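You operate a simulated robot arm through the tools that you are given. There is no shell and no other tool.

Carry out the task below with a simulated robot arm. There is one attempt and no reset: what you move stays moved.

TASK
Set the controls near the top of the duplicator lid. At the end: the density lever is set to dark; the blue guide at the front of the out tray is set to down; the speed lever is set to fast; the move knob is turned to minus five; whatever was shut is shut again. Leave all else as you found it, and nothing knocked over. The blue guide at the front of the out tray goes to its stop. The speed lever goes to its stop. The density lever goes to its stop.

The check looks at the end state, three seconds after you hand in, the way a careful person would. Anything else that was tipped, shoved, dropped, spilled or broken makes it a failure. Lids that push on must go on centred and level and be pressed home; caps that screw on are set level and turned clockwise until they are tight.

THE ROBOT
A 7-joint arm with a two-finger parallel gripper, fixed in place. Base frame: the origin is on the floor under the middle of its stand, x ahead of it, y to its left, z up; the work surface is at about z = 945. Readings come in mm, degrees, newtons and seconds.
It reaches about 1372 mm from its shoulder. Its first joint turns from -149.0 to 149.0 degrees. Payload 3.43 kg.
Tool frame: the origin (TCP) lies between the finger pads and is the grasp point; the fingertips stand 30 mm ahead of it; z points along the fingers, y is the line along which they close. Largest opening 94 mm; finger width 28, thickness 10; the body of the gripper, 50 by 96 mm, starts 55 mm behind the TCP.
Orientation is that of the tool frame in the base frame, as [roll, pitch, yaw] about the fixed x, y, z axes, in that order (R = Rz(yaw) Ry(pitch) Rx(roll)). With the fingers straight down and closing along the base's y, the tool's x points along the base's -x, its y along +y and its z along -z.

THE INTERFACE
- The arm moves only by the tool drive_tool. Its argument "moves" is a list of rows, each a list of 7 numbers: the shift along the tool's x, y, z in mm, then the turn, a rotation vector about the tool's x, y, z in degrees, then the opening, from 0 (shut) to 1 (fully open). In form: [[dx, dy, dz, ax, ay, az, grip], ...]. A call has 1 to 20 rows; each row shifts and turns the commanded pose from where the row before left it, along the tool's axes as they then stand. A row lasts 0.2 s, in which the tool goes at most 50 mm and 8.6 degrees; a call with a longer step from one row to the next is refused whole, and so is a gripper value outside its range. A pose out of reach is approached as far as the arm can. The call stops where the force on the tool passes 40 N (or 10 N more than at its start, if that is more) or the arm is blocked; 0.2 s more then pass. The fingers move at their own pace (about 45 mm/s each) and stop on an object; they squeeze with about 38 N. The grip force told is the motor's: it shows also when the fingers shut on nothing. Time passes only in rows, and 0.2 s behind the last, so rows that do not move let the fingers close. The reply holds the time, the measured pose of the TCP, the force on the tool along the base axes, the opening and the grip force, in the units named above and with some noise, with the torque about the TCP (base axes, N m) and any sound that the robot's microphone picked up.
- Cameras (640 x 400 px; columns grow to the right, rows downward): "scene" is fixed at [398.7, 501.5, 1393.8]; the picture's right is [0.97, 0.24, 0.00], its down [0.14, -0.57, -0.81] and it looks along [-0.19, 0.79, -0.59] (base axes); focal length 225 px, centre (320, 200). "wrist" rides on the gripper at [76, 14, -102] in the tool frame; the picture's right is [-0.18, 0.98, 0.00], its down [-0.75, -0.14, -0.64] and it looks along [-0.63, -0.12, 0.77] (tool axes); focal length 243 px, centre (320, 200). There is no depth. A picture from a camera that has moved, and an enlarged one, comes with that camera's place and axes in the base frame and with its lens.
- capture(camera): a new picture of that camera. It takes no simulated time.
- inspect(camera, box): a new picture of the part [left, top, right, bottom] of that camera's present view, enlarged. It takes no simulated time.
- job_done(): hands the job in; it is judged then, once.

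Nothing tells you positions but the pictures and the camera data. Unless the task says otherwise, let go and move clear before handing in.

The tools are called after "Emit:" by a JSON object that holds its "method" and its "body". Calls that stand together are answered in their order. drive_tool: Moves the arm, as the interface text tells. Its arguments: {"type":"object","properties":{"moves":{"type":"array","items":{"type":"array","items":{"type":"number"}}}},"required":["moves"]} The other tools are called the same way: capture (camera) takes a picture; inspect (camera, box) takes an enlarged picture of a part of a camera's view; job_done () hands the job in.

At the start:

```text
time: 0.0
tcp_pos: [84.7, 985.4, 1271.6]
tcp_rot: [179.6, 0.0, -179.9]
force: [0.1, 0.3, -0.7]
torque: [0.0, 0.01, -0.02]
finger_gap: 93.8
grip_force: 0.2
```

scene: 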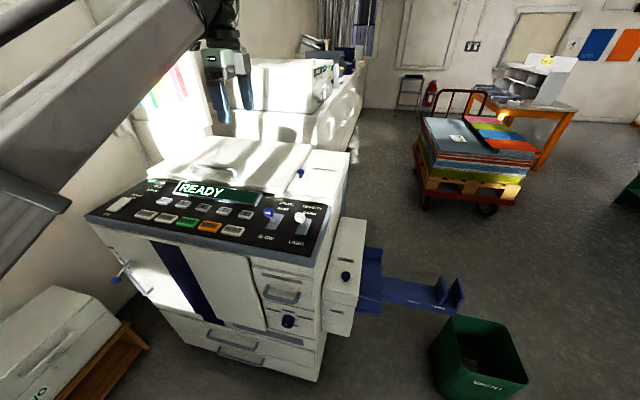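
wrist: 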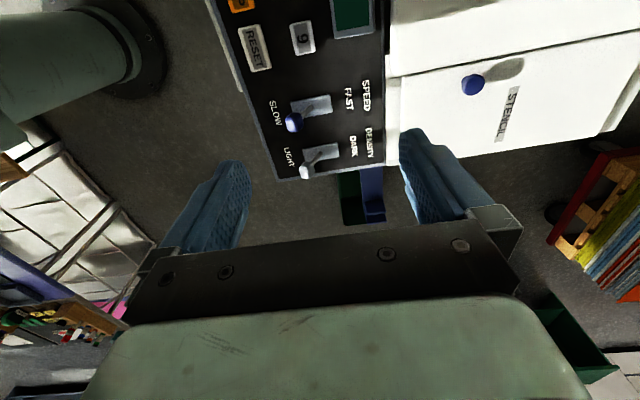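

I see the duplicator with its control panel, the speed and density levers at the panel's right, and an out tray with blue guides on its right side. I will look closer before moving anything.

Emit:
{"method": "inspect", "body": {"camera": "scene", "box": [80, 130, 360, 270]}}

Emit:
{"method": "inspect", "body": {"camera": "scene", "box": [220, 180, 340, 255]}}

Emit:
{"method": "inspect", "body": {"camera": "scene", "box": [230, 210, 480, 370]}}

Emit:
{"method": "inspect", "body": {"camera": "wrist", "box": [200, 0, 520, 200]}}

```text
2.29 times, centred on (220, 200) of scene
camera zoom: at [398.7, 501.5, 1393.8], right [0.97, 0.24, 0.0], down [0.14, -0.57, -0.81], along [-0.19, 0.79, -0.59], focal length 514 px, centre (549, 200)
```

zoom: 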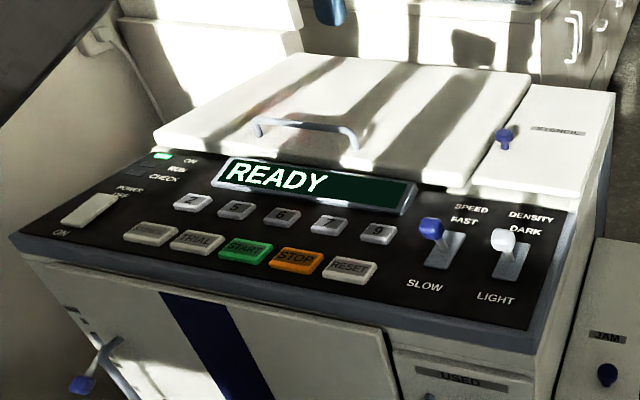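

```text
5.33 times, centred on (280, 218) of scene
camera zoom: at [398.7, 501.5, 1393.8], right [0.97, 0.24, 0.0], down [0.14, -0.57, -0.81], along [-0.19, 0.79, -0.59], focal length 1200 px, centre (533, 107)
```

zoom: 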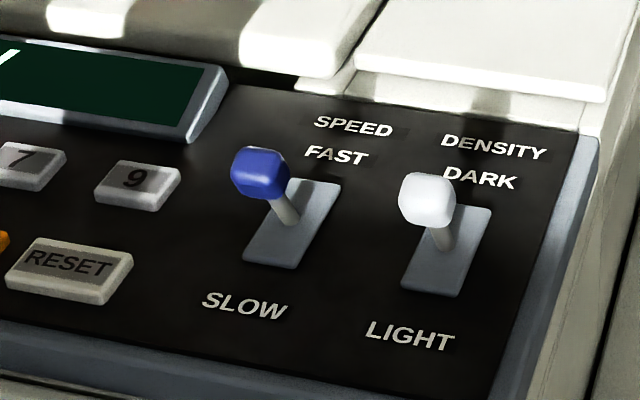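

```text
2.50 times, centred on (355, 290) of scene
camera zoom: at [398.7, 501.5, 1393.8], right [0.97, 0.24, 0.0], down [0.14, -0.57, -0.81], along [-0.19, 0.79, -0.59], focal length 562 px, centre (232, -25)
```

zoom: 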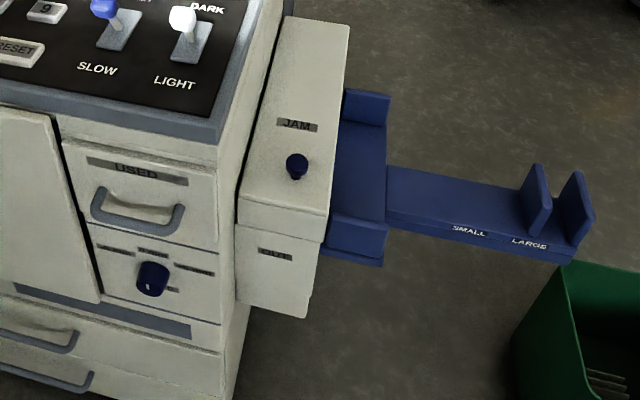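

```text
2.00 times, centred on (360, 100) of wrist
camera zoom: at [8.5, 998.1, 1373.7], right [0.18, 0.98, 0.01], down [0.75, -0.15, 0.64], along [0.63, -0.11, -0.77], focal length 485 px, centre (240, 400)
```

zoom: 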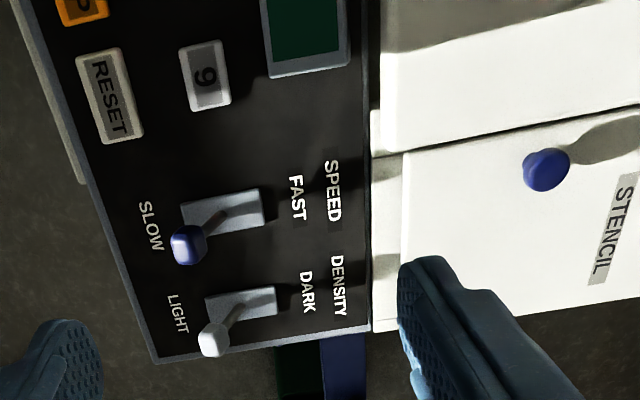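

The levers, the small knob on the machine's front and the out tray all need closer views. I zoom in on each.

Emit:
{"method": "inspect", "body": {"camera": "scene", "box": [250, 290, 330, 340]}}

Emit:
{"method": "inspect", "body": {"camera": "scene", "box": [320, 230, 480, 330]}}

Emit:
{"method": "inspect", "body": {"camera": "scene", "box": [90, 230, 330, 380]}}

Emit:
{"method": "inspect", "body": {"camera": "wrist", "box": [320, 140, 440, 215]}}

```text
8.00 times, centred on (290, 315) of scene
camera zoom: at [398.7, 501.5, 1393.8], right [0.97, 0.24, 0.0], down [0.14, -0.57, -0.81], along [-0.19, 0.79, -0.59], focal length 1800 px, centre (560, -720)
```

zoom: 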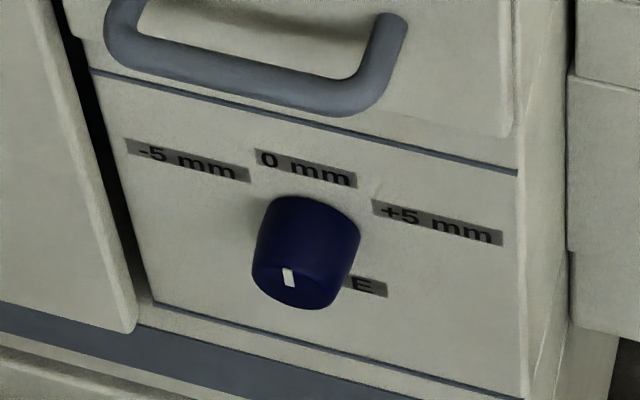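

```text
4.00 times, centred on (400, 280) of scene
camera zoom: at [398.7, 501.5, 1393.8], right [0.97, 0.24, 0.0], down [0.14, -0.57, -0.81], along [-0.19, 0.79, -0.59], focal length 900 px, centre (0, -120)
```

zoom: 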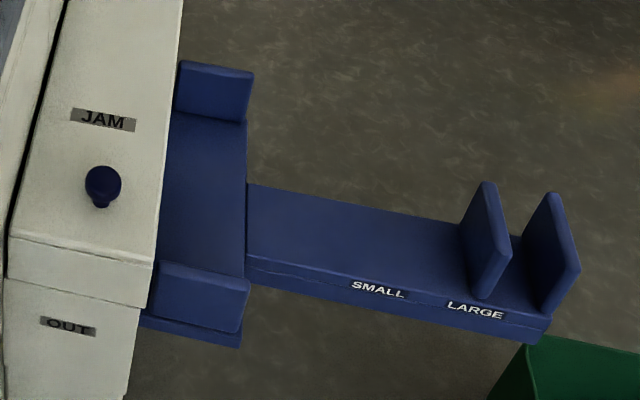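

```text
2.67 times, centred on (210, 305) of scene
camera zoom: at [398.7, 501.5, 1393.8], right [0.97, 0.24, 0.0], down [0.14, -0.57, -0.81], along [-0.19, 0.79, -0.59], focal length 600 px, centre (613, -80)
```

zoom: 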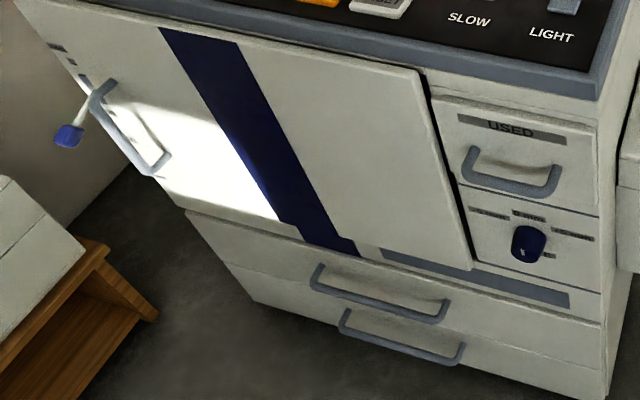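

```text
5.33 times, centred on (380, 178) of wrist
camera zoom: at [8.5, 998.1, 1373.7], right [0.18, 0.98, 0.01], down [0.75, -0.15, 0.64], along [0.63, -0.11, -0.77], focal length 1294 px, centre (0, 320)
```

zoom: 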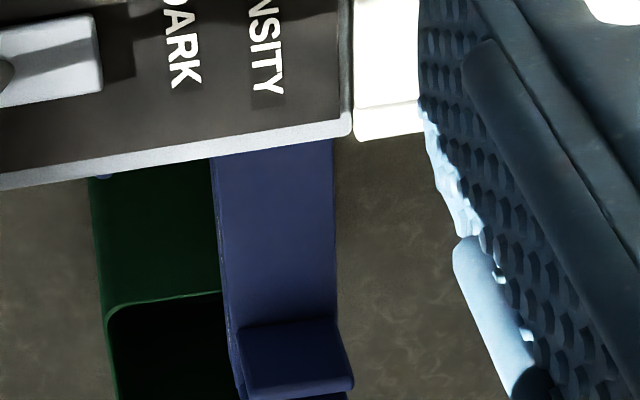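

Both levers seem to lean toward the robot (slow/light), with their heads near (145, 934, 1004) and (235, 935, 1004). The knob on the front is labelled -5/0/+5 mm and MOVE. I close the fingers and move in front of the speed lever, staying high, to get a closer view.

Emit:
{"method": "drive_tool", "body": {"moves": [[-12.6, -22, 30, 0, 0, 0, 0], [-12.6, -22, 30, 0, 0, 0, 0], [-12.6, -22, 30, 0, 0, 0, 0], [-12.6, -22, 30, 0, 0, 0, 0], [-12.6, -22, 30, 0, 0, 0, 0]]}}

Emit:
{"method": "capture", "body": {"camera": "wrist"}}

Emit:
{"method": "capture", "body": {"camera": "scene"}}

```text
time: 1.2
tcp_pos: [146.9, 874.1, 1121.4]
tcp_rot: [179.4, 0.1, 180.0]
force: [0.5, 0.6, -0.2]
torque: [0.04, 0.03, -0.03]
finger_gap: 0.2
grip_force: 10.6
```

```text
taken
camera wrist: at [70.0, 888.0, 1223.2], right [0.18, 0.98, 0.01], down [0.75, -0.15, 0.64], along [0.63, -0.11, -0.77], focal length 243 px, centre (320, 200)
```

wrist: 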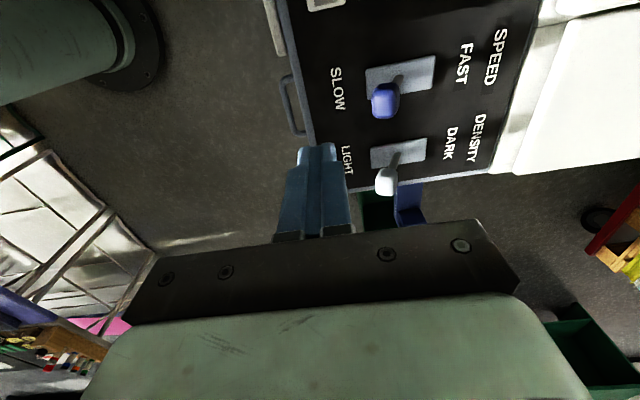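

```text
taken
```

scene: 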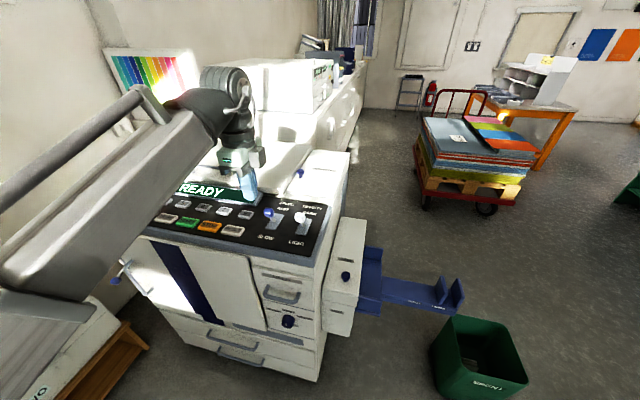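

Emit:
{"method": "inspect", "body": {"camera": "wrist", "box": [280, 30, 520, 180]}}

Emit:
{"method": "inspect", "body": {"camera": "scene", "box": [200, 150, 360, 250]}}

```text
2.67 times, centred on (400, 105) of wrist
camera zoom: at [70.0, 888.0, 1223.2], right [0.18, 0.98, 0.01], down [0.75, -0.15, 0.64], along [0.63, -0.11, -0.77], focal length 647 px, centre (107, 453)
```

zoom: 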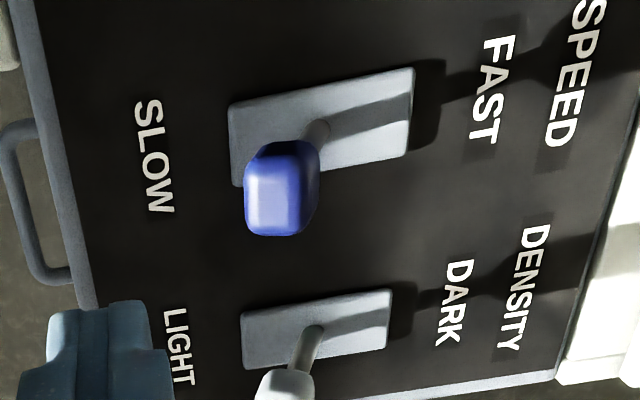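

```text
4.00 times, centred on (280, 200) of scene
camera zoom: at [398.7, 501.5, 1393.8], right [0.97, 0.24, 0.0], down [0.14, -0.57, -0.81], along [-0.19, 0.79, -0.59], focal length 900 px, centre (480, 200)
```

zoom: 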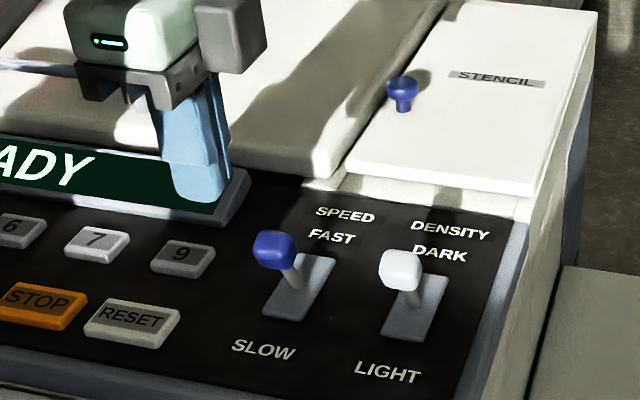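

The speed lever head is at about (148, 932, 1005), and the panel surface is near z = 952. I descend in front of the lever and push it towards FAST (+y).

Emit:
{"method": "drive_tool", "body": {"moves": [[0, 0, 35, 0, 0, 0, 0], [0, 0, 35, 0, 0, 0, 0], [-1, 0, 33, 0, 0, 0, 0], [0, 15, 0, 0, 0, 0, 0], [0, 10, 0, 0, 0, 0, 0]]}}

Emit:
{"method": "capture", "body": {"camera": "wrist"}}

Emit:
{"method": "inspect", "body": {"camera": "scene", "box": [200, 150, 360, 250]}}

```text
time: 2.4
tcp_pos: [147.5, 901.1, 1017.1]
tcp_rot: [179.6, -0.1, 180.0]
force: [1.0, 0.3, -0.4]
torque: [0.0, 0.01, -0.01]
finger_gap: 0.0
grip_force: 33.1
```

```text
taken
camera wrist: at [72.5, 914.4, 1119.7], right [0.18, 0.98, 0.01], down [0.75, -0.15, 0.64], along [0.63, -0.11, -0.77], focal length 243 px, centre (320, 200)
```

wrist: 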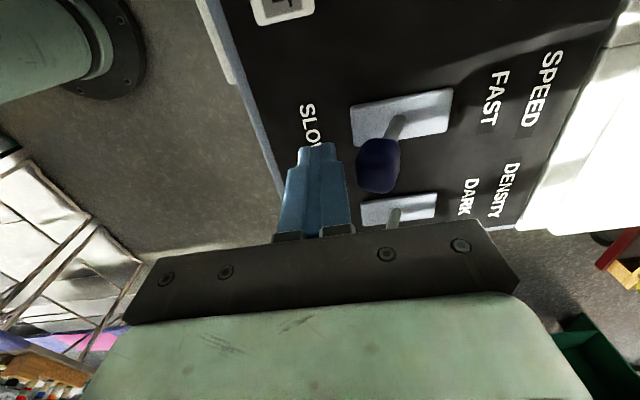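

```text
4.00 times, centred on (280, 200) of scene
camera zoom: at [398.7, 501.5, 1393.8], right [0.97, 0.24, 0.0], down [0.14, -0.57, -0.81], along [-0.19, 0.79, -0.59], focal length 900 px, centre (480, 200)
```

zoom: 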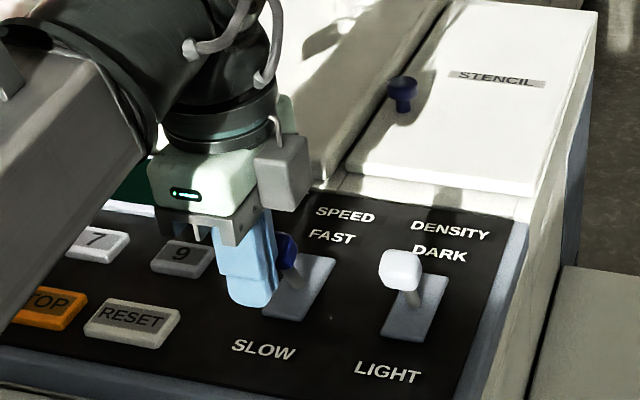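

The finger is just in front of the speed lever head. I push in small steps and watch the force.

Emit:
{"method": "drive_tool", "body": {"moves": [[0, 5, 0, 0, 0, 0, 0], [0, 5, 0, 0, 0, 0, 0], [0, 5, 0, 0, 0, 0, 0], [0, 5, 0, 0, 0, 0, 0], [0, 5, 0, 0, 0, 0, 0], [0, 5, 0, 0, 0, 0, 0], [0, 5, 0, 0, 0, 0, 0], [0, 5, 0, 0, 0, 0, 0], [0, 5, 0, 0, 0, 0, 0], [0, 5, 0, 0, 0, 0, 0]]}}

Emit:
{"method": "capture", "body": {"camera": "wrist"}}

Emit:
{"method": "inspect", "body": {"camera": "scene", "box": [200, 150, 360, 250]}}

```text
time: 4.0
tcp_pos: [148.9, 935.2, 1021.5]
tcp_rot: [179.2, 0.1, -180.0]
force: [-0.9, -1.8, 16.3]
torque: [0.24, -0.02, 0.0]
finger_gap: 0.1
grip_force: 33.3
stopped in row 8: the force on the tool passed its limit at 42 N (the readings are from after the stop); the commanded pose is now the measured one
```

```text
taken
camera wrist: at [72.6, 948.5, 1124.4], right [0.18, 0.98, 0.01], down [0.75, -0.15, 0.64], along [0.63, -0.11, -0.77], focal length 243 px, centre (320, 200)
```

wrist: 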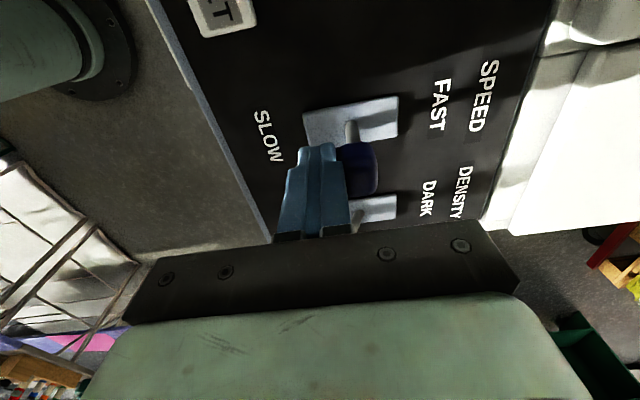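

```text
4.00 times, centred on (280, 200) of scene
camera zoom: at [398.7, 501.5, 1393.8], right [0.97, 0.24, 0.0], down [0.14, -0.57, -0.81], along [-0.19, 0.79, -0.59], focal length 900 px, centre (480, 200)
```

zoom: 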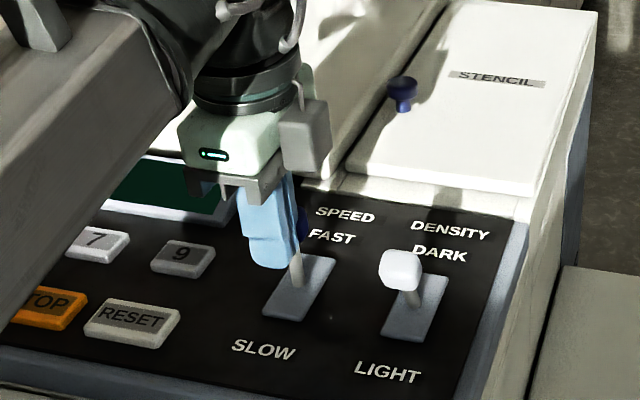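

The lever is now about upright, and its rising head dragged the finger up by friction. I back off a little to release that, then go on pushing while following the lever's arc down.

Emit:
{"method": "drive_tool", "body": {"moves": [[0, -4, 0, 0, 0, 0, 0], [0, 0, 1, 0, 0, 0, 0], [0, 4, 0, 0, 0, 0, 0], [0, 4, 0.3, 0, 0, 0, 0], [0, 4, 0.6, 0, 0, 0, 0], [0, 4, 0.9, 0, 0, 0, 0], [0, 4, 1.2, 0, 0, 0, 0], [0, 4, 1.5, 0, 0, 0, 0], [0, 3, 1.4, 0, 0, 0, 0], [0, 3, 1.5, 0, 0, 0, 0]]}}

Emit:
{"method": "capture", "body": {"camera": "wrist"}}

Emit:
{"method": "inspect", "body": {"camera": "scene", "box": [200, 150, 360, 250]}}

```text
time: 5.1
tcp_pos: [149.5, 939.2, 1022.7]
tcp_rot: [179.4, 0.0, 180.0]
force: [-2.0, -5.8, 15.7]
torque: [-0.08, 0.03, 0.05]
finger_gap: 0.0
grip_force: 32.9
stopped in row 5: the force on the tool passed its limit at 42 N (the readings are from after the stop); the commanded pose is now the measured one
```

```text
taken
camera wrist: at [72.7, 952.6, 1125.0], right [0.18, 0.98, 0.01], down [0.75, -0.15, 0.64], along [0.63, -0.11, -0.77], focal length 243 px, centre (320, 200)
```

wrist: 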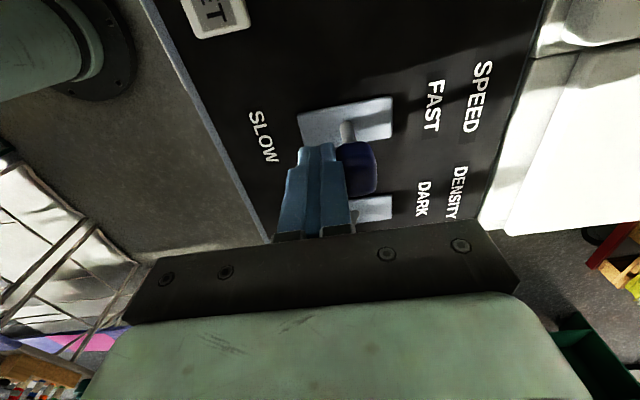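

```text
4.00 times, centred on (280, 200) of scene
camera zoom: at [398.7, 501.5, 1393.8], right [0.97, 0.24, 0.0], down [0.14, -0.57, -0.81], along [-0.19, 0.79, -0.59], focal length 900 px, centre (480, 200)
```

zoom: 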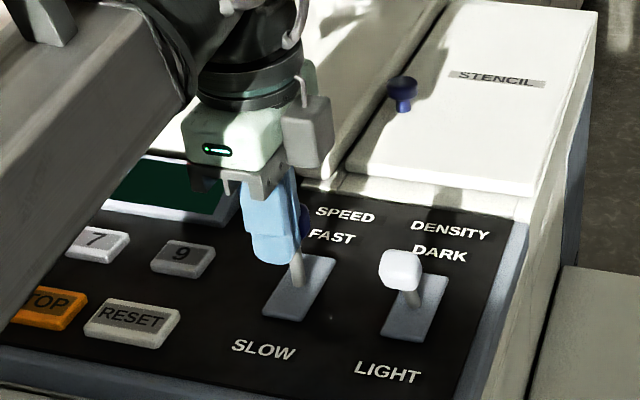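

The lever is upright and the finger is being lifted again by friction. I release, then push on along a slightly raised path that matches how the contact point really travels.

Emit:
{"method": "drive_tool", "body": {"moves": [[0, -4, 0, 0, 0, 0, 0], [0, 4, -0.2, 0, 0, 0, 0], [0, 3, -0.5, 0, 0, 0, 0], [0, 3, -0.4, 0, 0, 0, 0], [0, 3, -0.2, 0, 0, 0, 0], [0, 3, 0, 0, 0, 0, 0], [0, 3, 0.2, 0, 0, 0, 0], [0, 3, 0.3, 0, 0, 0, 0]]}}

Emit:
{"method": "inspect", "body": {"camera": "scene", "box": [200, 150, 360, 250]}}

```text
time: 6.9
tcp_pos: [149.1, 957.8, 1022.2]
tcp_rot: [179.3, -0.1, -179.9]
force: [0.3, -0.4, -0.1]
torque: [0.01, -0.03, 0.01]
finger_gap: 0.0
grip_force: 33.2
```

```text
4.00 times, centred on (280, 200) of scene
camera zoom: at [398.7, 501.5, 1393.8], right [0.97, 0.24, 0.0], down [0.14, -0.57, -0.81], along [-0.19, 0.79, -0.59], focal length 900 px, centre (480, 200)
```

zoom: 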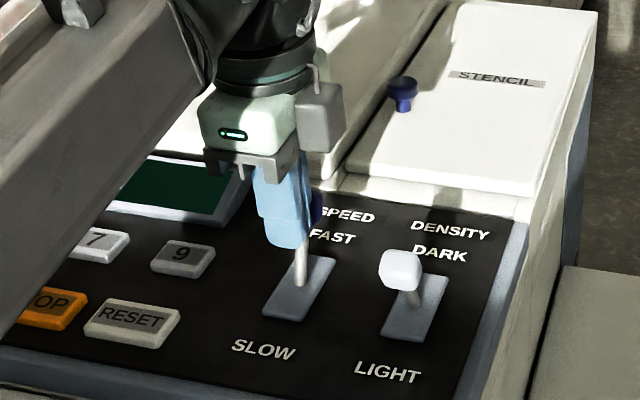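

The lever is past upright and moving freely now. I continue until it reaches its stop.

Emit:
{"method": "drive_tool", "body": {"moves": [[0, 2, 0.2, 0, 0, 0, 0], [0, 2, 0.3, 0, 0, 0, 0], [0, 2, 0.4, 0, 0, 0, 0], [0, 2, 0.5, 0, 0, 0, 0], [0, 2, 0.6, 0, 0, 0, 0], [0, 2, 0.6, 0, 0, 0, 0]]}}

Emit:
{"method": "inspect", "body": {"camera": "scene", "box": [200, 150, 360, 250]}}

Emit:
{"method": "capture", "body": {"camera": "wrist"}}

```text
time: 8.2
tcp_pos: [149.3, 962.1, 1020.4]
tcp_rot: [-179.9, 0.1, 179.9]
force: [-1.1, -11.1, 9.1]
torque: [-0.22, 0.01, -0.02]
finger_gap: 0.1
grip_force: 33.1
stopped in row 6: the force on the tool passed its limit at 42 N (the readings are from after the stop); the commanded pose is now the measured one
```

```text
4.00 times, centred on (280, 200) of scene
camera zoom: at [398.7, 501.5, 1393.8], right [0.97, 0.24, 0.0], down [0.14, -0.57, -0.81], along [-0.19, 0.79, -0.59], focal length 900 px, centre (480, 200)
```

zoom: 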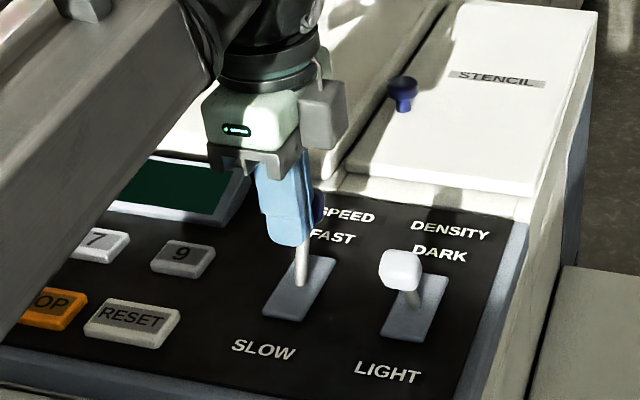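

```text
taken
camera wrist: at [73.2, 976.5, 1123.6], right [0.18, 0.98, 0.0], down [0.75, -0.14, 0.64], along [0.63, -0.12, -0.77], focal length 243 px, centre (320, 200)
```

wrist: 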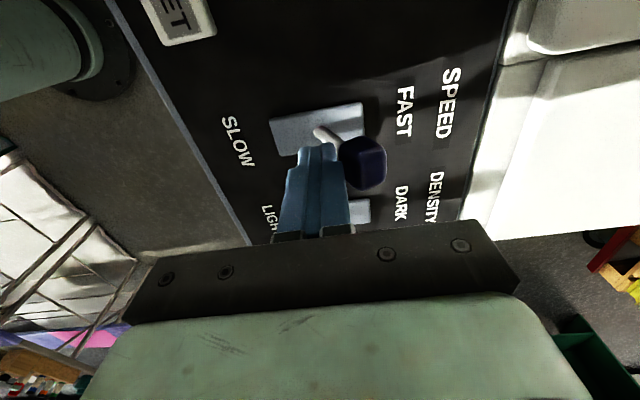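

The tool met a firm stop near where I expect FAST to be. I back off and look at the lever's lean.

Emit:
{"method": "drive_tool", "body": {"moves": [[0, -10, 0, 0, 0, 0, 0], [0, -30, -5, 0, 0, 0, 0], [0, -40, -20, 0, 0, 0, 0], [0, -10, -45, 0, 0, 0, 0]]}}

Emit:
{"method": "capture", "body": {"camera": "wrist"}}

Emit:
{"method": "inspect", "body": {"camera": "scene", "box": [220, 180, 340, 255]}}

```text
time: 9.2
tcp_pos: [147.9, 874.2, 1090.4]
tcp_rot: [-179.9, 0.0, -180.0]
force: [0.4, -0.4, 1.1]
torque: [0.02, 0.01, 0.03]
finger_gap: 0.1
grip_force: 33.0
```

```text
taken
camera wrist: at [71.9, 888.4, 1193.1], right [0.18, 0.98, 0.0], down [0.75, -0.14, 0.64], along [0.63, -0.12, -0.77], focal length 243 px, centre (320, 200)
```

wrist: 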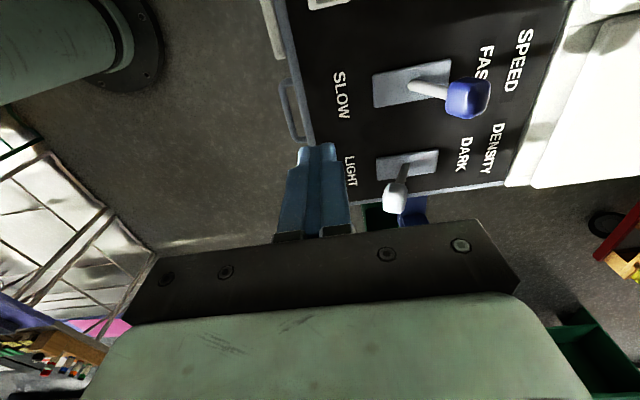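

```text
5.33 times, centred on (280, 218) of scene
camera zoom: at [398.7, 501.5, 1393.8], right [0.97, 0.24, 0.0], down [0.14, -0.57, -0.81], along [-0.19, 0.79, -0.59], focal length 1200 px, centre (533, 107)
```

zoom: 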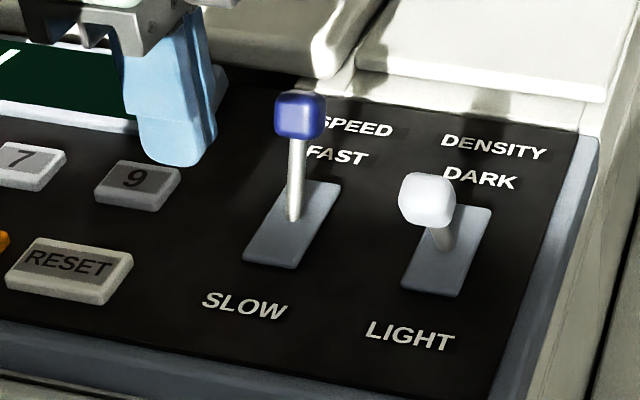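

The speed lever head is now at y = 984, which mirrors its starting lean, so it is at its FAST stop. Next is the density lever, pushed the same way along the contact arc.

Emit:
{"method": "drive_tool", "body": {"moves": [[-44, 0, 0, 0, 0, 0, 0], [-43.5, 0, 0, 0, 0, 0, 0], [0, 0, 38, 0, 0, 0, 0], [0, 0, 38, 0, 0, 0, 0], [0, 15, 0, 0, 0, 0, 0], [0, 15, 0, 0, 0, 0, 0]]}}

Emit:
{"method": "inspect", "body": {"camera": "scene", "box": [220, 180, 340, 255]}}

Emit:
{"method": "capture", "body": {"camera": "wrist"}}

```text
time: 10.6
tcp_pos: [236.9, 903.3, 1014.6]
tcp_rot: [-179.8, -0.1, 180.0]
force: [-1.3, 0.4, -0.6]
torque: [-0.01, -0.03, 0.02]
finger_gap: 0.0
grip_force: 33.2
```

```text
5.33 times, centred on (280, 218) of scene
camera zoom: at [398.7, 501.5, 1393.8], right [0.97, 0.24, 0.0], down [0.14, -0.57, -0.81], along [-0.19, 0.79, -0.59], focal length 1200 px, centre (533, 107)
```

zoom: 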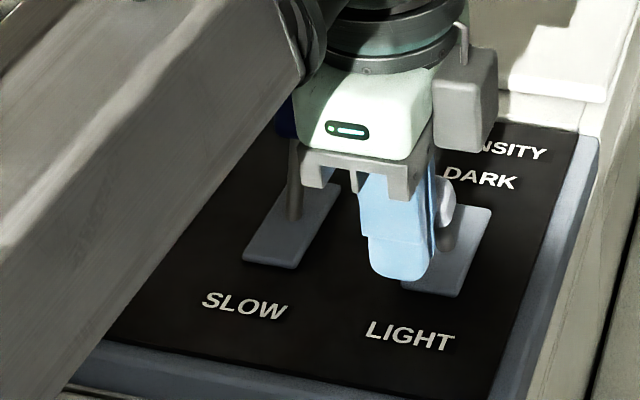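

```text
taken
camera wrist: at [160.6, 917.9, 1116.5], right [0.18, 0.98, 0.0], down [0.75, -0.14, 0.64], along [0.63, -0.12, -0.77], focal length 243 px, centre (320, 200)
```

wrist: 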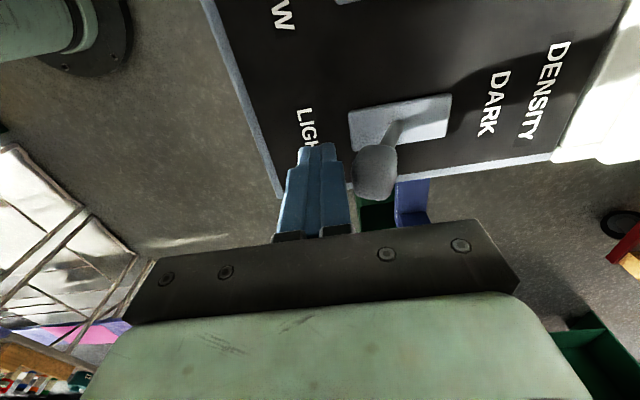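

The finger is in front of the density lever. I push it towards DARK along the arc.

Emit:
{"method": "drive_tool", "body": {"moves": [[0, 5, 0, 0, 0, 0, 0], [0, 5, 0, 0, 0, 0, 0], [0, 4, -2.3, 0, 0, 0, 0], [0, 4, -2.2, 0, 0, 0, 0], [0, 4, -1.8, 0, 0, 0, 0], [0, 4, -1.4, 0, 0, 0, 0], [0, 4, -1.0, 0, 0, 0, 0], [0, 4, -0.7, 0, 0, 0, 0], [0, 4, -0.4, 0, 0, 0, 0], [0, 4, 0, 0, 0, 0, 0], [0, 4, 0.3, 0, 0, 0, 0], [0, 4, 0.5, 0, 0, 0, 0]]}}

Emit:
{"method": "inspect", "body": {"camera": "scene", "box": [220, 180, 340, 255]}}

```text
time: 13.2
tcp_pos: [236.8, 954.8, 1023.5]
tcp_rot: [-179.8, 0.1, 180.0]
force: [-0.2, -1.5, 0.1]
torque: [-0.01, 0.01, 0.01]
finger_gap: 0.0
grip_force: 33.2
```

```text
5.33 times, centred on (280, 218) of scene
camera zoom: at [398.7, 501.5, 1393.8], right [0.97, 0.24, 0.0], down [0.14, -0.57, -0.81], along [-0.19, 0.79, -0.59], focal length 1200 px, centre (533, 107)
```

zoom: 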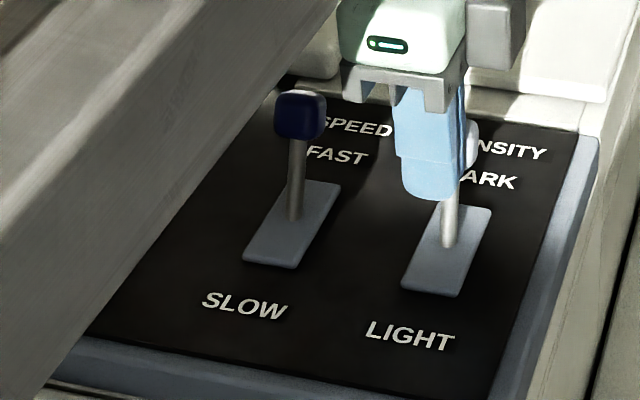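

Emit:
{"method": "drive_tool", "body": {"moves": [[0, 2, 0.2, 0, 0, 0, 0], [0, 2, 0.3, 0, 0, 0, 0], [0, 2, 0.4, 0, 0, 0, 0], [0, 2, 0.5, 0, 0, 0, 0], [0, 2, 0.6, 0, 0, 0, 0], [0, 2, 0.6, 0, 0, 0, 0]]}}

```text
time: 14.6
tcp_pos: [235.8, 962.4, 1022.2]
tcp_rot: [-179.7, 0.0, 179.9]
force: [-1.4, -27.1, 10.2]
torque: [-0.59, 0.03, 0.01]
finger_gap: 0.2
grip_force: 32.9
```

The lever is resisting with 27 N at y = 962, the same place as the speed lever's stop. I back off, rise and check both levers.

Emit:
{"method": "drive_tool", "body": {"moves": [[0, -14, 0, 0, 0, 0, 0], [0, -30, -5, 0, 0, 0, 0], [0, -40, -20, 0, 0, 0, 0], [0, -10, -45, 0, 0, 0, 0]]}}

Emit:
{"method": "capture", "body": {"camera": "wrist"}}

Emit:
{"method": "inspect", "body": {"camera": "scene", "box": [220, 180, 340, 255]}}

```text
time: 15.6
tcp_pos: [237.4, 873.3, 1090.3]
tcp_rot: [-179.9, 0.0, -179.9]
force: [-0.4, -0.2, -0.3]
torque: [0.0, 0.04, 0.01]
finger_gap: 0.1
grip_force: 33.3
```

```text
taken
camera wrist: at [161.0, 888.0, 1193.5], right [0.18, 0.98, 0.0], down [0.75, -0.14, 0.64], along [0.63, -0.12, -0.77], focal length 243 px, centre (320, 200)
```

wrist: 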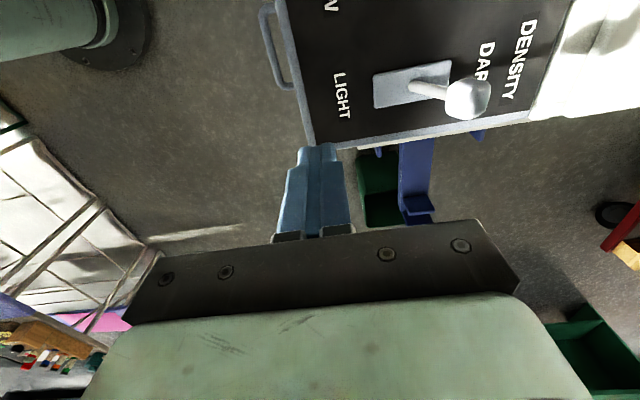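

```text
5.33 times, centred on (280, 218) of scene
camera zoom: at [398.7, 501.5, 1393.8], right [0.97, 0.24, 0.0], down [0.14, -0.57, -0.81], along [-0.19, 0.79, -0.59], focal length 1200 px, centre (533, 107)
```

zoom: 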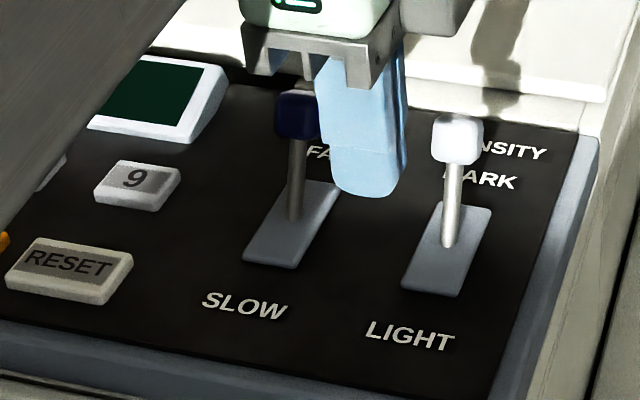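

Both levers are at their stops (heads at y ≈ 984). Now I move to the right of the machine to look down on the out tray and its front guide.

Emit:
{"method": "drive_tool", "body": {"moves": [[0, 0, -45, 0, 0, 0, 0], [-40, 0, -20, 0, 0, 0, 0], [-45, 0, 0, 0, 0, 0, 0], [-45, 0, 0, 0, 0, 0, 0]]}}

Emit:
{"method": "capture", "body": {"camera": "wrist"}}

Emit:
{"method": "capture", "body": {"camera": "scene"}}

```text
time: 16.6
tcp_pos: [366.1, 873.2, 1156.6]
tcp_rot: [-179.9, 0.1, 180.0]
force: [-0.7, -0.3, -0.1]
torque: [0.02, -0.01, -0.02]
finger_gap: 0.0
grip_force: 33.1
```

```text
taken
camera wrist: at [290.5, 886.6, 1258.3], right [0.18, 0.98, 0.0], down [0.75, -0.14, 0.64], along [0.63, -0.12, -0.77], focal length 243 px, centre (320, 200)
```

wrist: 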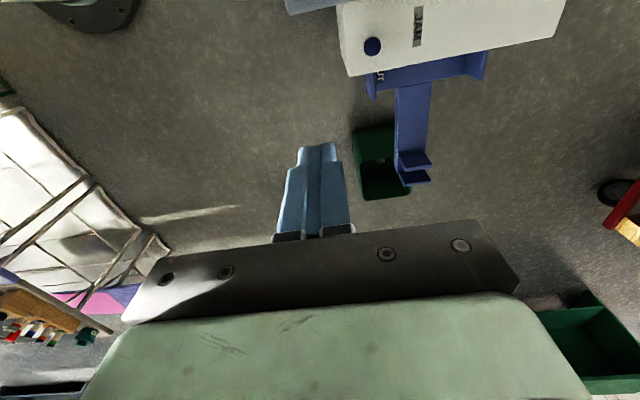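

```text
taken
```

scene: 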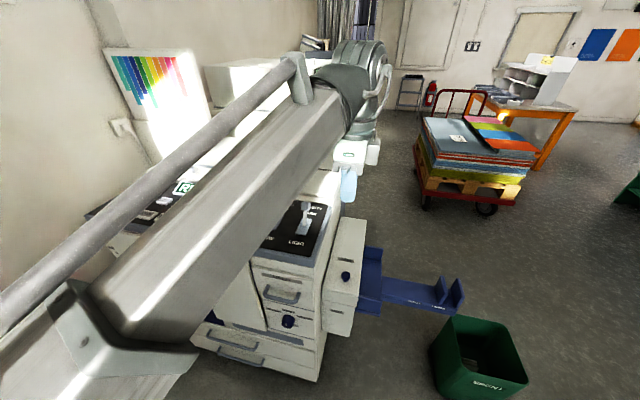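

Emit:
{"method": "inspect", "body": {"camera": "wrist", "box": [330, 0, 570, 150]}}

Emit:
{"method": "inspect", "body": {"camera": "wrist", "box": [340, 50, 500, 150]}}

Emit:
{"method": "inspect", "body": {"camera": "scene", "box": [340, 235, 420, 325]}}

```text
2.67 times, centred on (450, 75) of wrist
camera zoom: at [290.5, 886.6, 1258.3], right [0.18, 0.98, 0.0], down [0.75, -0.14, 0.64], along [0.63, -0.12, -0.77], focal length 647 px, centre (-27, 533)
```

zoom: 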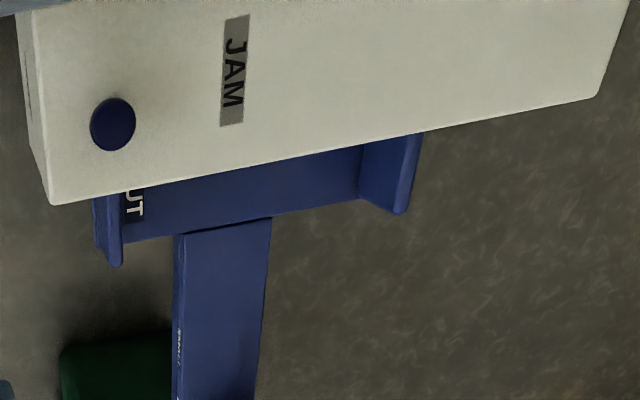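

```text
4.00 times, centred on (420, 100) of wrist
camera zoom: at [290.5, 886.6, 1258.3], right [0.18, 0.98, 0.0], down [0.75, -0.14, 0.64], along [0.63, -0.12, -0.77], focal length 970 px, centre (-80, 600)
```

zoom: 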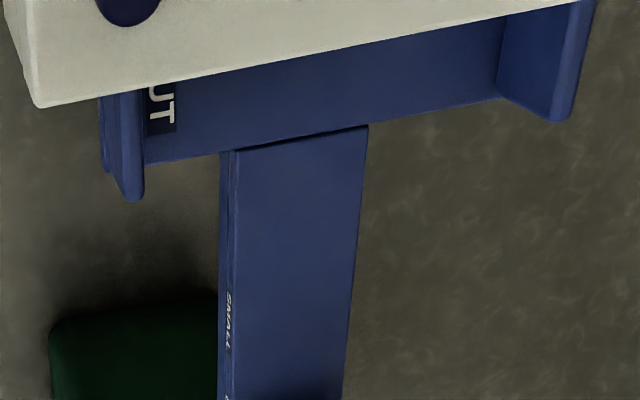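

```text
4.44 times, centred on (380, 280) of scene
camera zoom: at [398.7, 501.5, 1393.8], right [0.97, 0.24, 0.0], down [0.14, -0.57, -0.81], along [-0.19, 0.79, -0.59], focal length 1000 px, centre (53, -156)
```

zoom: 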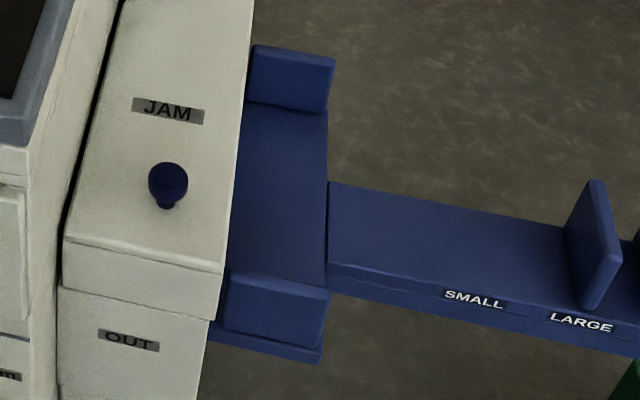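

The front guide stands upright at the tray's front edge: about x 430–510, y 979, top z 633, with the deck near z 555. I need to know how it hinges, so I turn the wrist by 90° for a look from another side.

Emit:
{"method": "drive_tool", "body": {"moves": [[-5, 0, 0, 0, 0, 8.5, 0], [0, 0, 0, 0, 0, 8.5, 0], [0, 0, 0, 0, 0, 8.5, 0], [0, 0, 0, 0, 0, 8.5, 0], [0, 0, 0, 0, 0, 8.5, 0], [0, 0, 0, 0, 0, 8.5, 0], [0, 0, 0, 0, 0, 8.5, 0], [0, 0, 0, 0, 0, 8.5, 0], [0, 0, 0, 0, 0, 8.5, 0], [0, 0, 0, 0, 0, 8.5, 0], [0, 0, 0, 0, 0, 5, 0]]}}

Emit:
{"method": "capture", "body": {"camera": "wrist"}}

Emit:
{"method": "capture", "body": {"camera": "scene"}}

```text
time: 19.0
tcp_pos: [371.5, 872.3, 1156.2]
tcp_rot: [180.0, 0.1, 89.9]
force: [0.0, 0.0, 0.1]
torque: [0.04, 0.01, -0.01]
finger_gap: 0.0
grip_force: 33.4
```

```text
taken
camera wrist: at [386.2, 948.3, 1257.6], right [0.98, -0.19, 0.0], down [-0.14, -0.75, 0.64], along [-0.12, -0.63, -0.77], focal length 243 px, centre (320, 200)
```

wrist: 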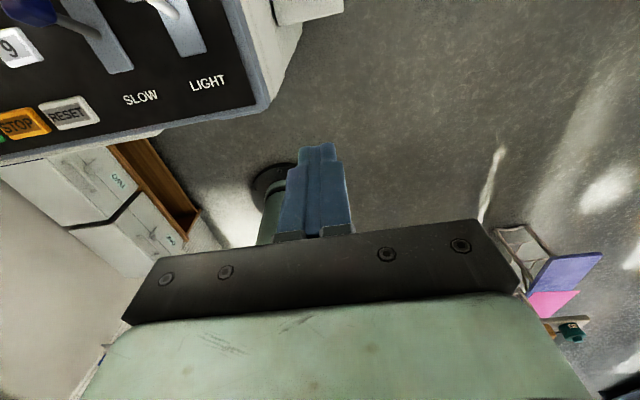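

```text
taken
```

scene: 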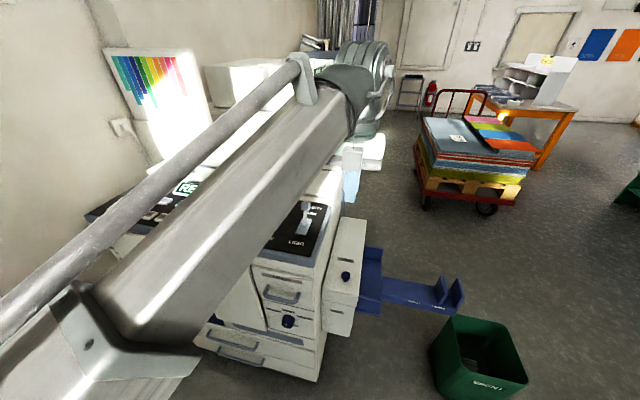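

The turn worked. Now I carry the camera around to the right rear of the tray to look at the front guide's inner side.

Emit:
{"method": "drive_tool", "body": {"moves": [[25, 35, 0, 0, 0, 0, 0], [25, 35, 0, 0, 0, 0, 0], [30, 35, 0, 0, 0, 0, 0], [30, 30, 0, 0, 0, 0, 0], [30, 30, 10, 0, 0, 0, 0], [30, 25, 30, 0, 0, 0, 0], [10, 0, 45, 0, 0, 0, 0], [0, 0, 45, 0, 0, 0, 0], [0, 0, 45, 0, 0, 0, 0], [0, 0, 45, 0, 0, 0, 0]]}}

Emit:
{"method": "capture", "body": {"camera": "wrist"}}

Emit:
{"method": "capture", "body": {"camera": "scene"}}

```text
time: 21.2
tcp_pos: [548.2, 1026.7, 927.3]
tcp_rot: [-180.0, 0.0, 90.0]
force: [0.2, -0.8, 0.7]
torque: [-0.02, -0.04, 0.0]
finger_gap: 0.0
grip_force: 33.3
out of reach, approached as far as the arm can: row 6
```

```text
taken
camera wrist: at [564.2, 1102.5, 1028.6], right [0.98, -0.18, 0.0], down [-0.14, -0.75, 0.64], along [-0.12, -0.63, -0.77], focal length 243 px, centre (320, 200)
```

wrist: 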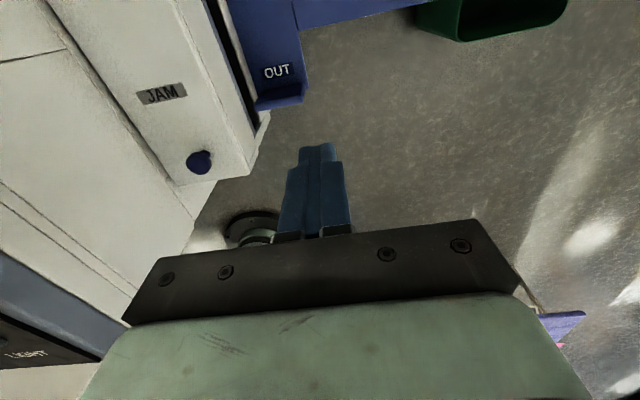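

```text
taken
```

scene: 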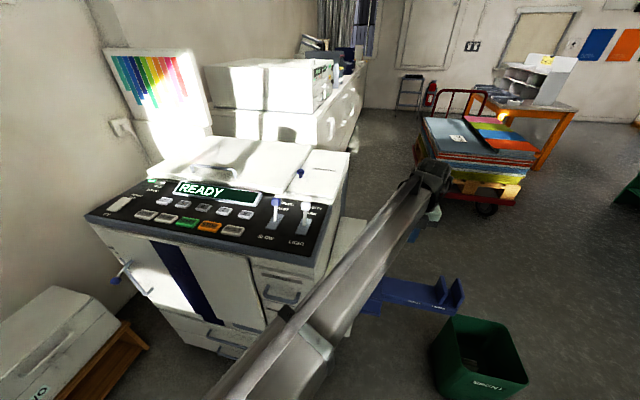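

Emit:
{"method": "inspect", "body": {"camera": "wrist", "box": [180, 0, 340, 130]}}

Emit:
{"method": "inspect", "body": {"camera": "scene", "box": [220, 180, 340, 255]}}

```text
3.08 times, centred on (260, 65) of wrist
camera zoom: at [564.2, 1102.5, 1028.6], right [0.98, -0.18, 0.0], down [-0.14, -0.75, 0.64], along [-0.12, -0.63, -0.77], focal length 746 px, centre (505, 615)
```

zoom: 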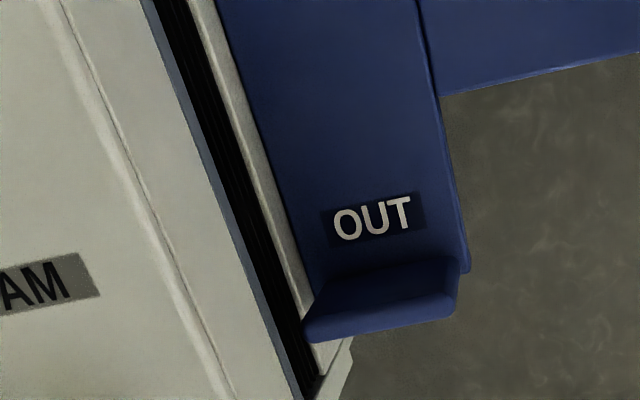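

```text
5.33 times, centred on (280, 218) of scene
camera zoom: at [398.7, 501.5, 1393.8], right [0.97, 0.24, 0.0], down [0.14, -0.57, -0.81], along [-0.19, 0.79, -0.59], focal length 1200 px, centre (533, 107)
```

zoom: 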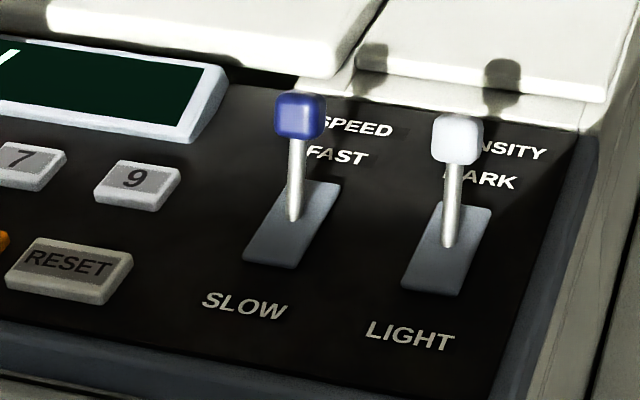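

I see the inner face of the front guide with an OUT label on the deck beside it. I go lower for a clearer view of its hinge.

Emit:
{"method": "drive_tool", "body": {"moves": [[5, 0, 40, 0, 0, 0, 0], [10, 0, 40, 0, 0, 0, 0], [10, 0, 40, 0, 0, 0, 0], [10, 0, 40, 0, 0, 0, 0], [10, 0, 20, 0, 0, 0, 0]]}}

Emit:
{"method": "capture", "body": {"camera": "wrist"}}

Emit:
{"method": "inspect", "body": {"camera": "scene", "box": [320, 150, 480, 330]}}

```text
time: 22.4
tcp_pos: [544.5, 1061.9, 747.3]
tcp_rot: [179.9, 0.0, 90.1]
force: [-0.1, -0.7, 0.4]
torque: [-0.01, 0.0, 0.0]
finger_gap: 0.3
grip_force: 32.8
out of reach, approached as far as the arm can: row 5
```

```text
taken
camera wrist: at [558.7, 1137.6, 849.6], right [0.98, -0.18, 0.0], down [-0.14, -0.75, 0.64], along [-0.12, -0.63, -0.77], focal length 243 px, centre (320, 200)
```

wrist: 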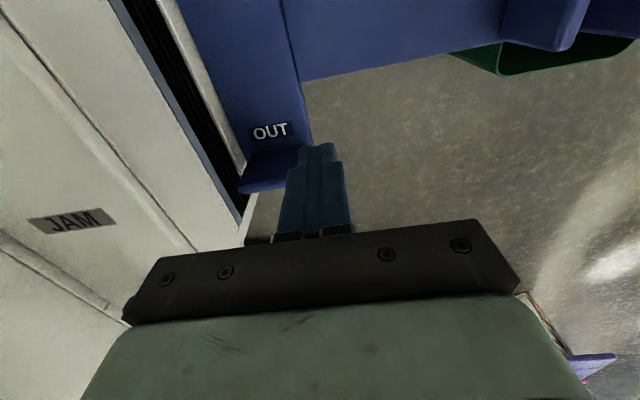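

```text
2.22 times, centred on (400, 240) of scene
camera zoom: at [398.7, 501.5, 1393.8], right [0.97, 0.24, 0.0], down [0.14, -0.57, -0.81], along [-0.19, 0.79, -0.59], focal length 500 px, centre (142, 111)
```

zoom: 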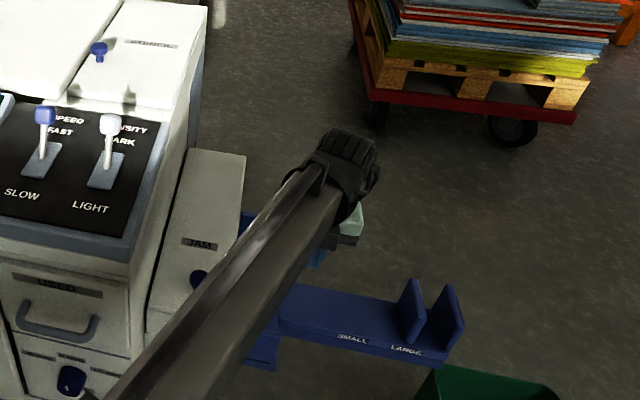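

Emit:
{"method": "inspect", "body": {"camera": "wrist", "box": [220, 90, 340, 210]}}

Emit:
{"method": "inspect", "body": {"camera": "scene", "box": [330, 240, 430, 330]}}

```text
3.33 times, centred on (280, 150) of wrist
camera zoom: at [558.7, 1137.6, 849.6], right [0.98, -0.18, 0.0], down [-0.14, -0.75, 0.64], along [-0.12, -0.63, -0.77], focal length 809 px, centre (453, 367)
```

zoom: 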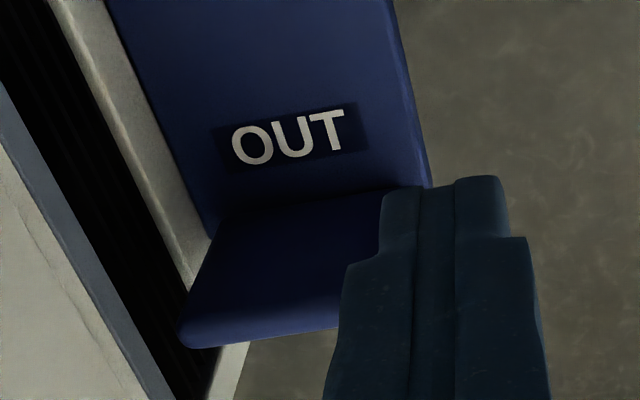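

```text
4.44 times, centred on (380, 285) of scene
camera zoom: at [398.7, 501.5, 1393.8], right [0.97, 0.24, 0.0], down [0.14, -0.57, -0.81], along [-0.19, 0.79, -0.59], focal length 1000 px, centre (53, -178)
```

zoom: 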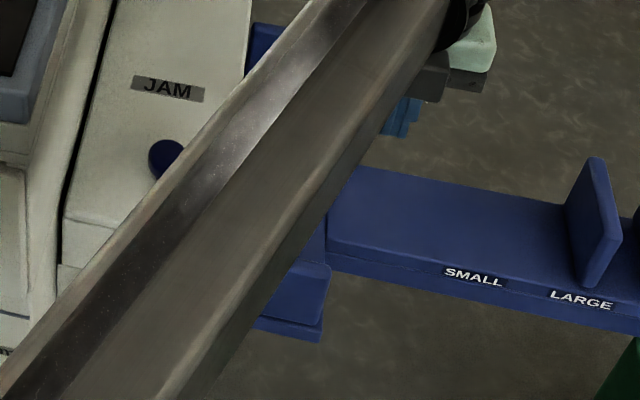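

The deck sits at about z = 558 and the guide's inner face at about y = 985, with its top near z = 630. I will place closed fingers just inside the guide and test gently whether it folds outward.

Emit:
{"method": "drive_tool", "body": {"moves": [[-11, -28, 0, 0, 0, 0, 0], [-11, -28, 0, 0, 0, 0, 0], [0, 0, 36, 0, 0, 0, 0], [0, 0, 36, 0, 0, 0, 0], [0, 0, 34, 0, 0, 0, 0]]}}

Emit:
{"method": "capture", "body": {"camera": "wrist"}}

Emit:
{"method": "capture", "body": {"camera": "scene"}}

```text
time: 23.6
tcp_pos: [489.0, 1038.7, 641.4]
tcp_rot: [179.9, 0.0, 90.1]
force: [-0.3, -0.2, 0.1]
torque: [0.01, -0.01, 0.05]
finger_gap: 0.1
grip_force: 33.2
```

```text
taken
camera wrist: at [503.5, 1114.9, 744.0], right [0.98, -0.18, 0.0], down [-0.14, -0.75, 0.64], along [-0.12, -0.63, -0.77], focal length 243 px, centre (320, 200)
```

wrist: 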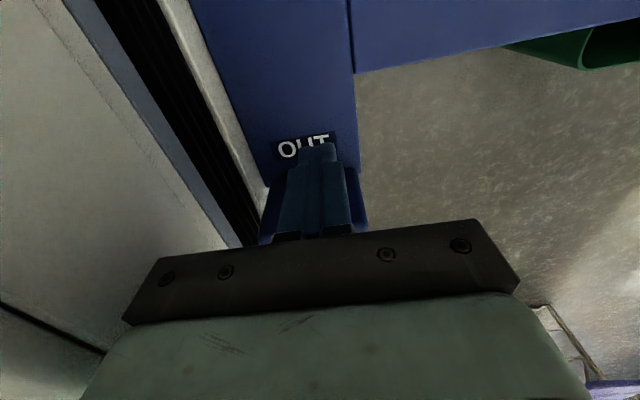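

```text
taken
```

scene: 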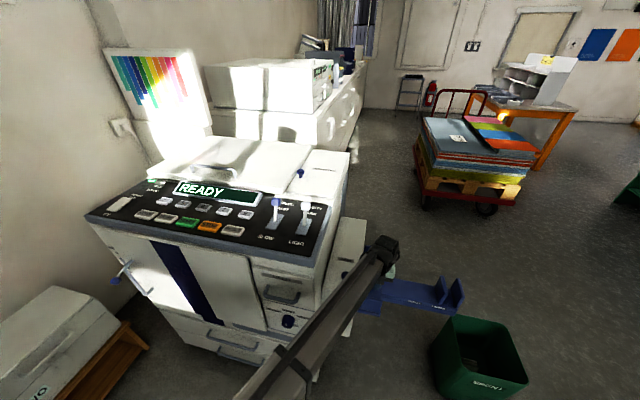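

Emit:
{"method": "drive_tool", "body": {"moves": [[-15, 0, 0, 0, 0, 0, 0], [-15, 0, 0, 0, 0, 0, 0], [-3, 0, 0, 0, 0, 0, 0], [-2, 0, 0, 0, 0, 0, 0], [-2, 0, 0, 0, 0, 0, 0], [-2, 0, 0, 0, 0, 0, 0]]}}

Emit:
{"method": "capture", "body": {"camera": "wrist"}}

```text
time: 25.0
tcp_pos: [489.0, 1000.4, 642.3]
tcp_rot: [180.0, 0.2, 90.0]
force: [0.4, 0.8, 1.0]
torque: [0.01, -0.01, -0.01]
finger_gap: 0.2
grip_force: 32.7
```

```text
taken
camera wrist: at [503.1, 1076.3, 744.2], right [0.98, -0.18, 0.0], down [-0.14, -0.75, 0.64], along [-0.12, -0.63, -0.77], focal length 243 px, centre (320, 200)
```

wrist: 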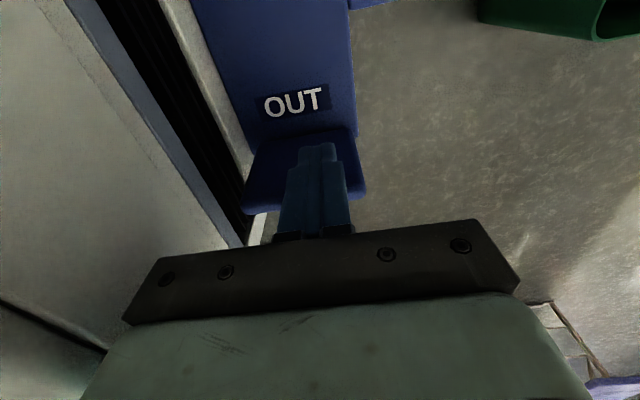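

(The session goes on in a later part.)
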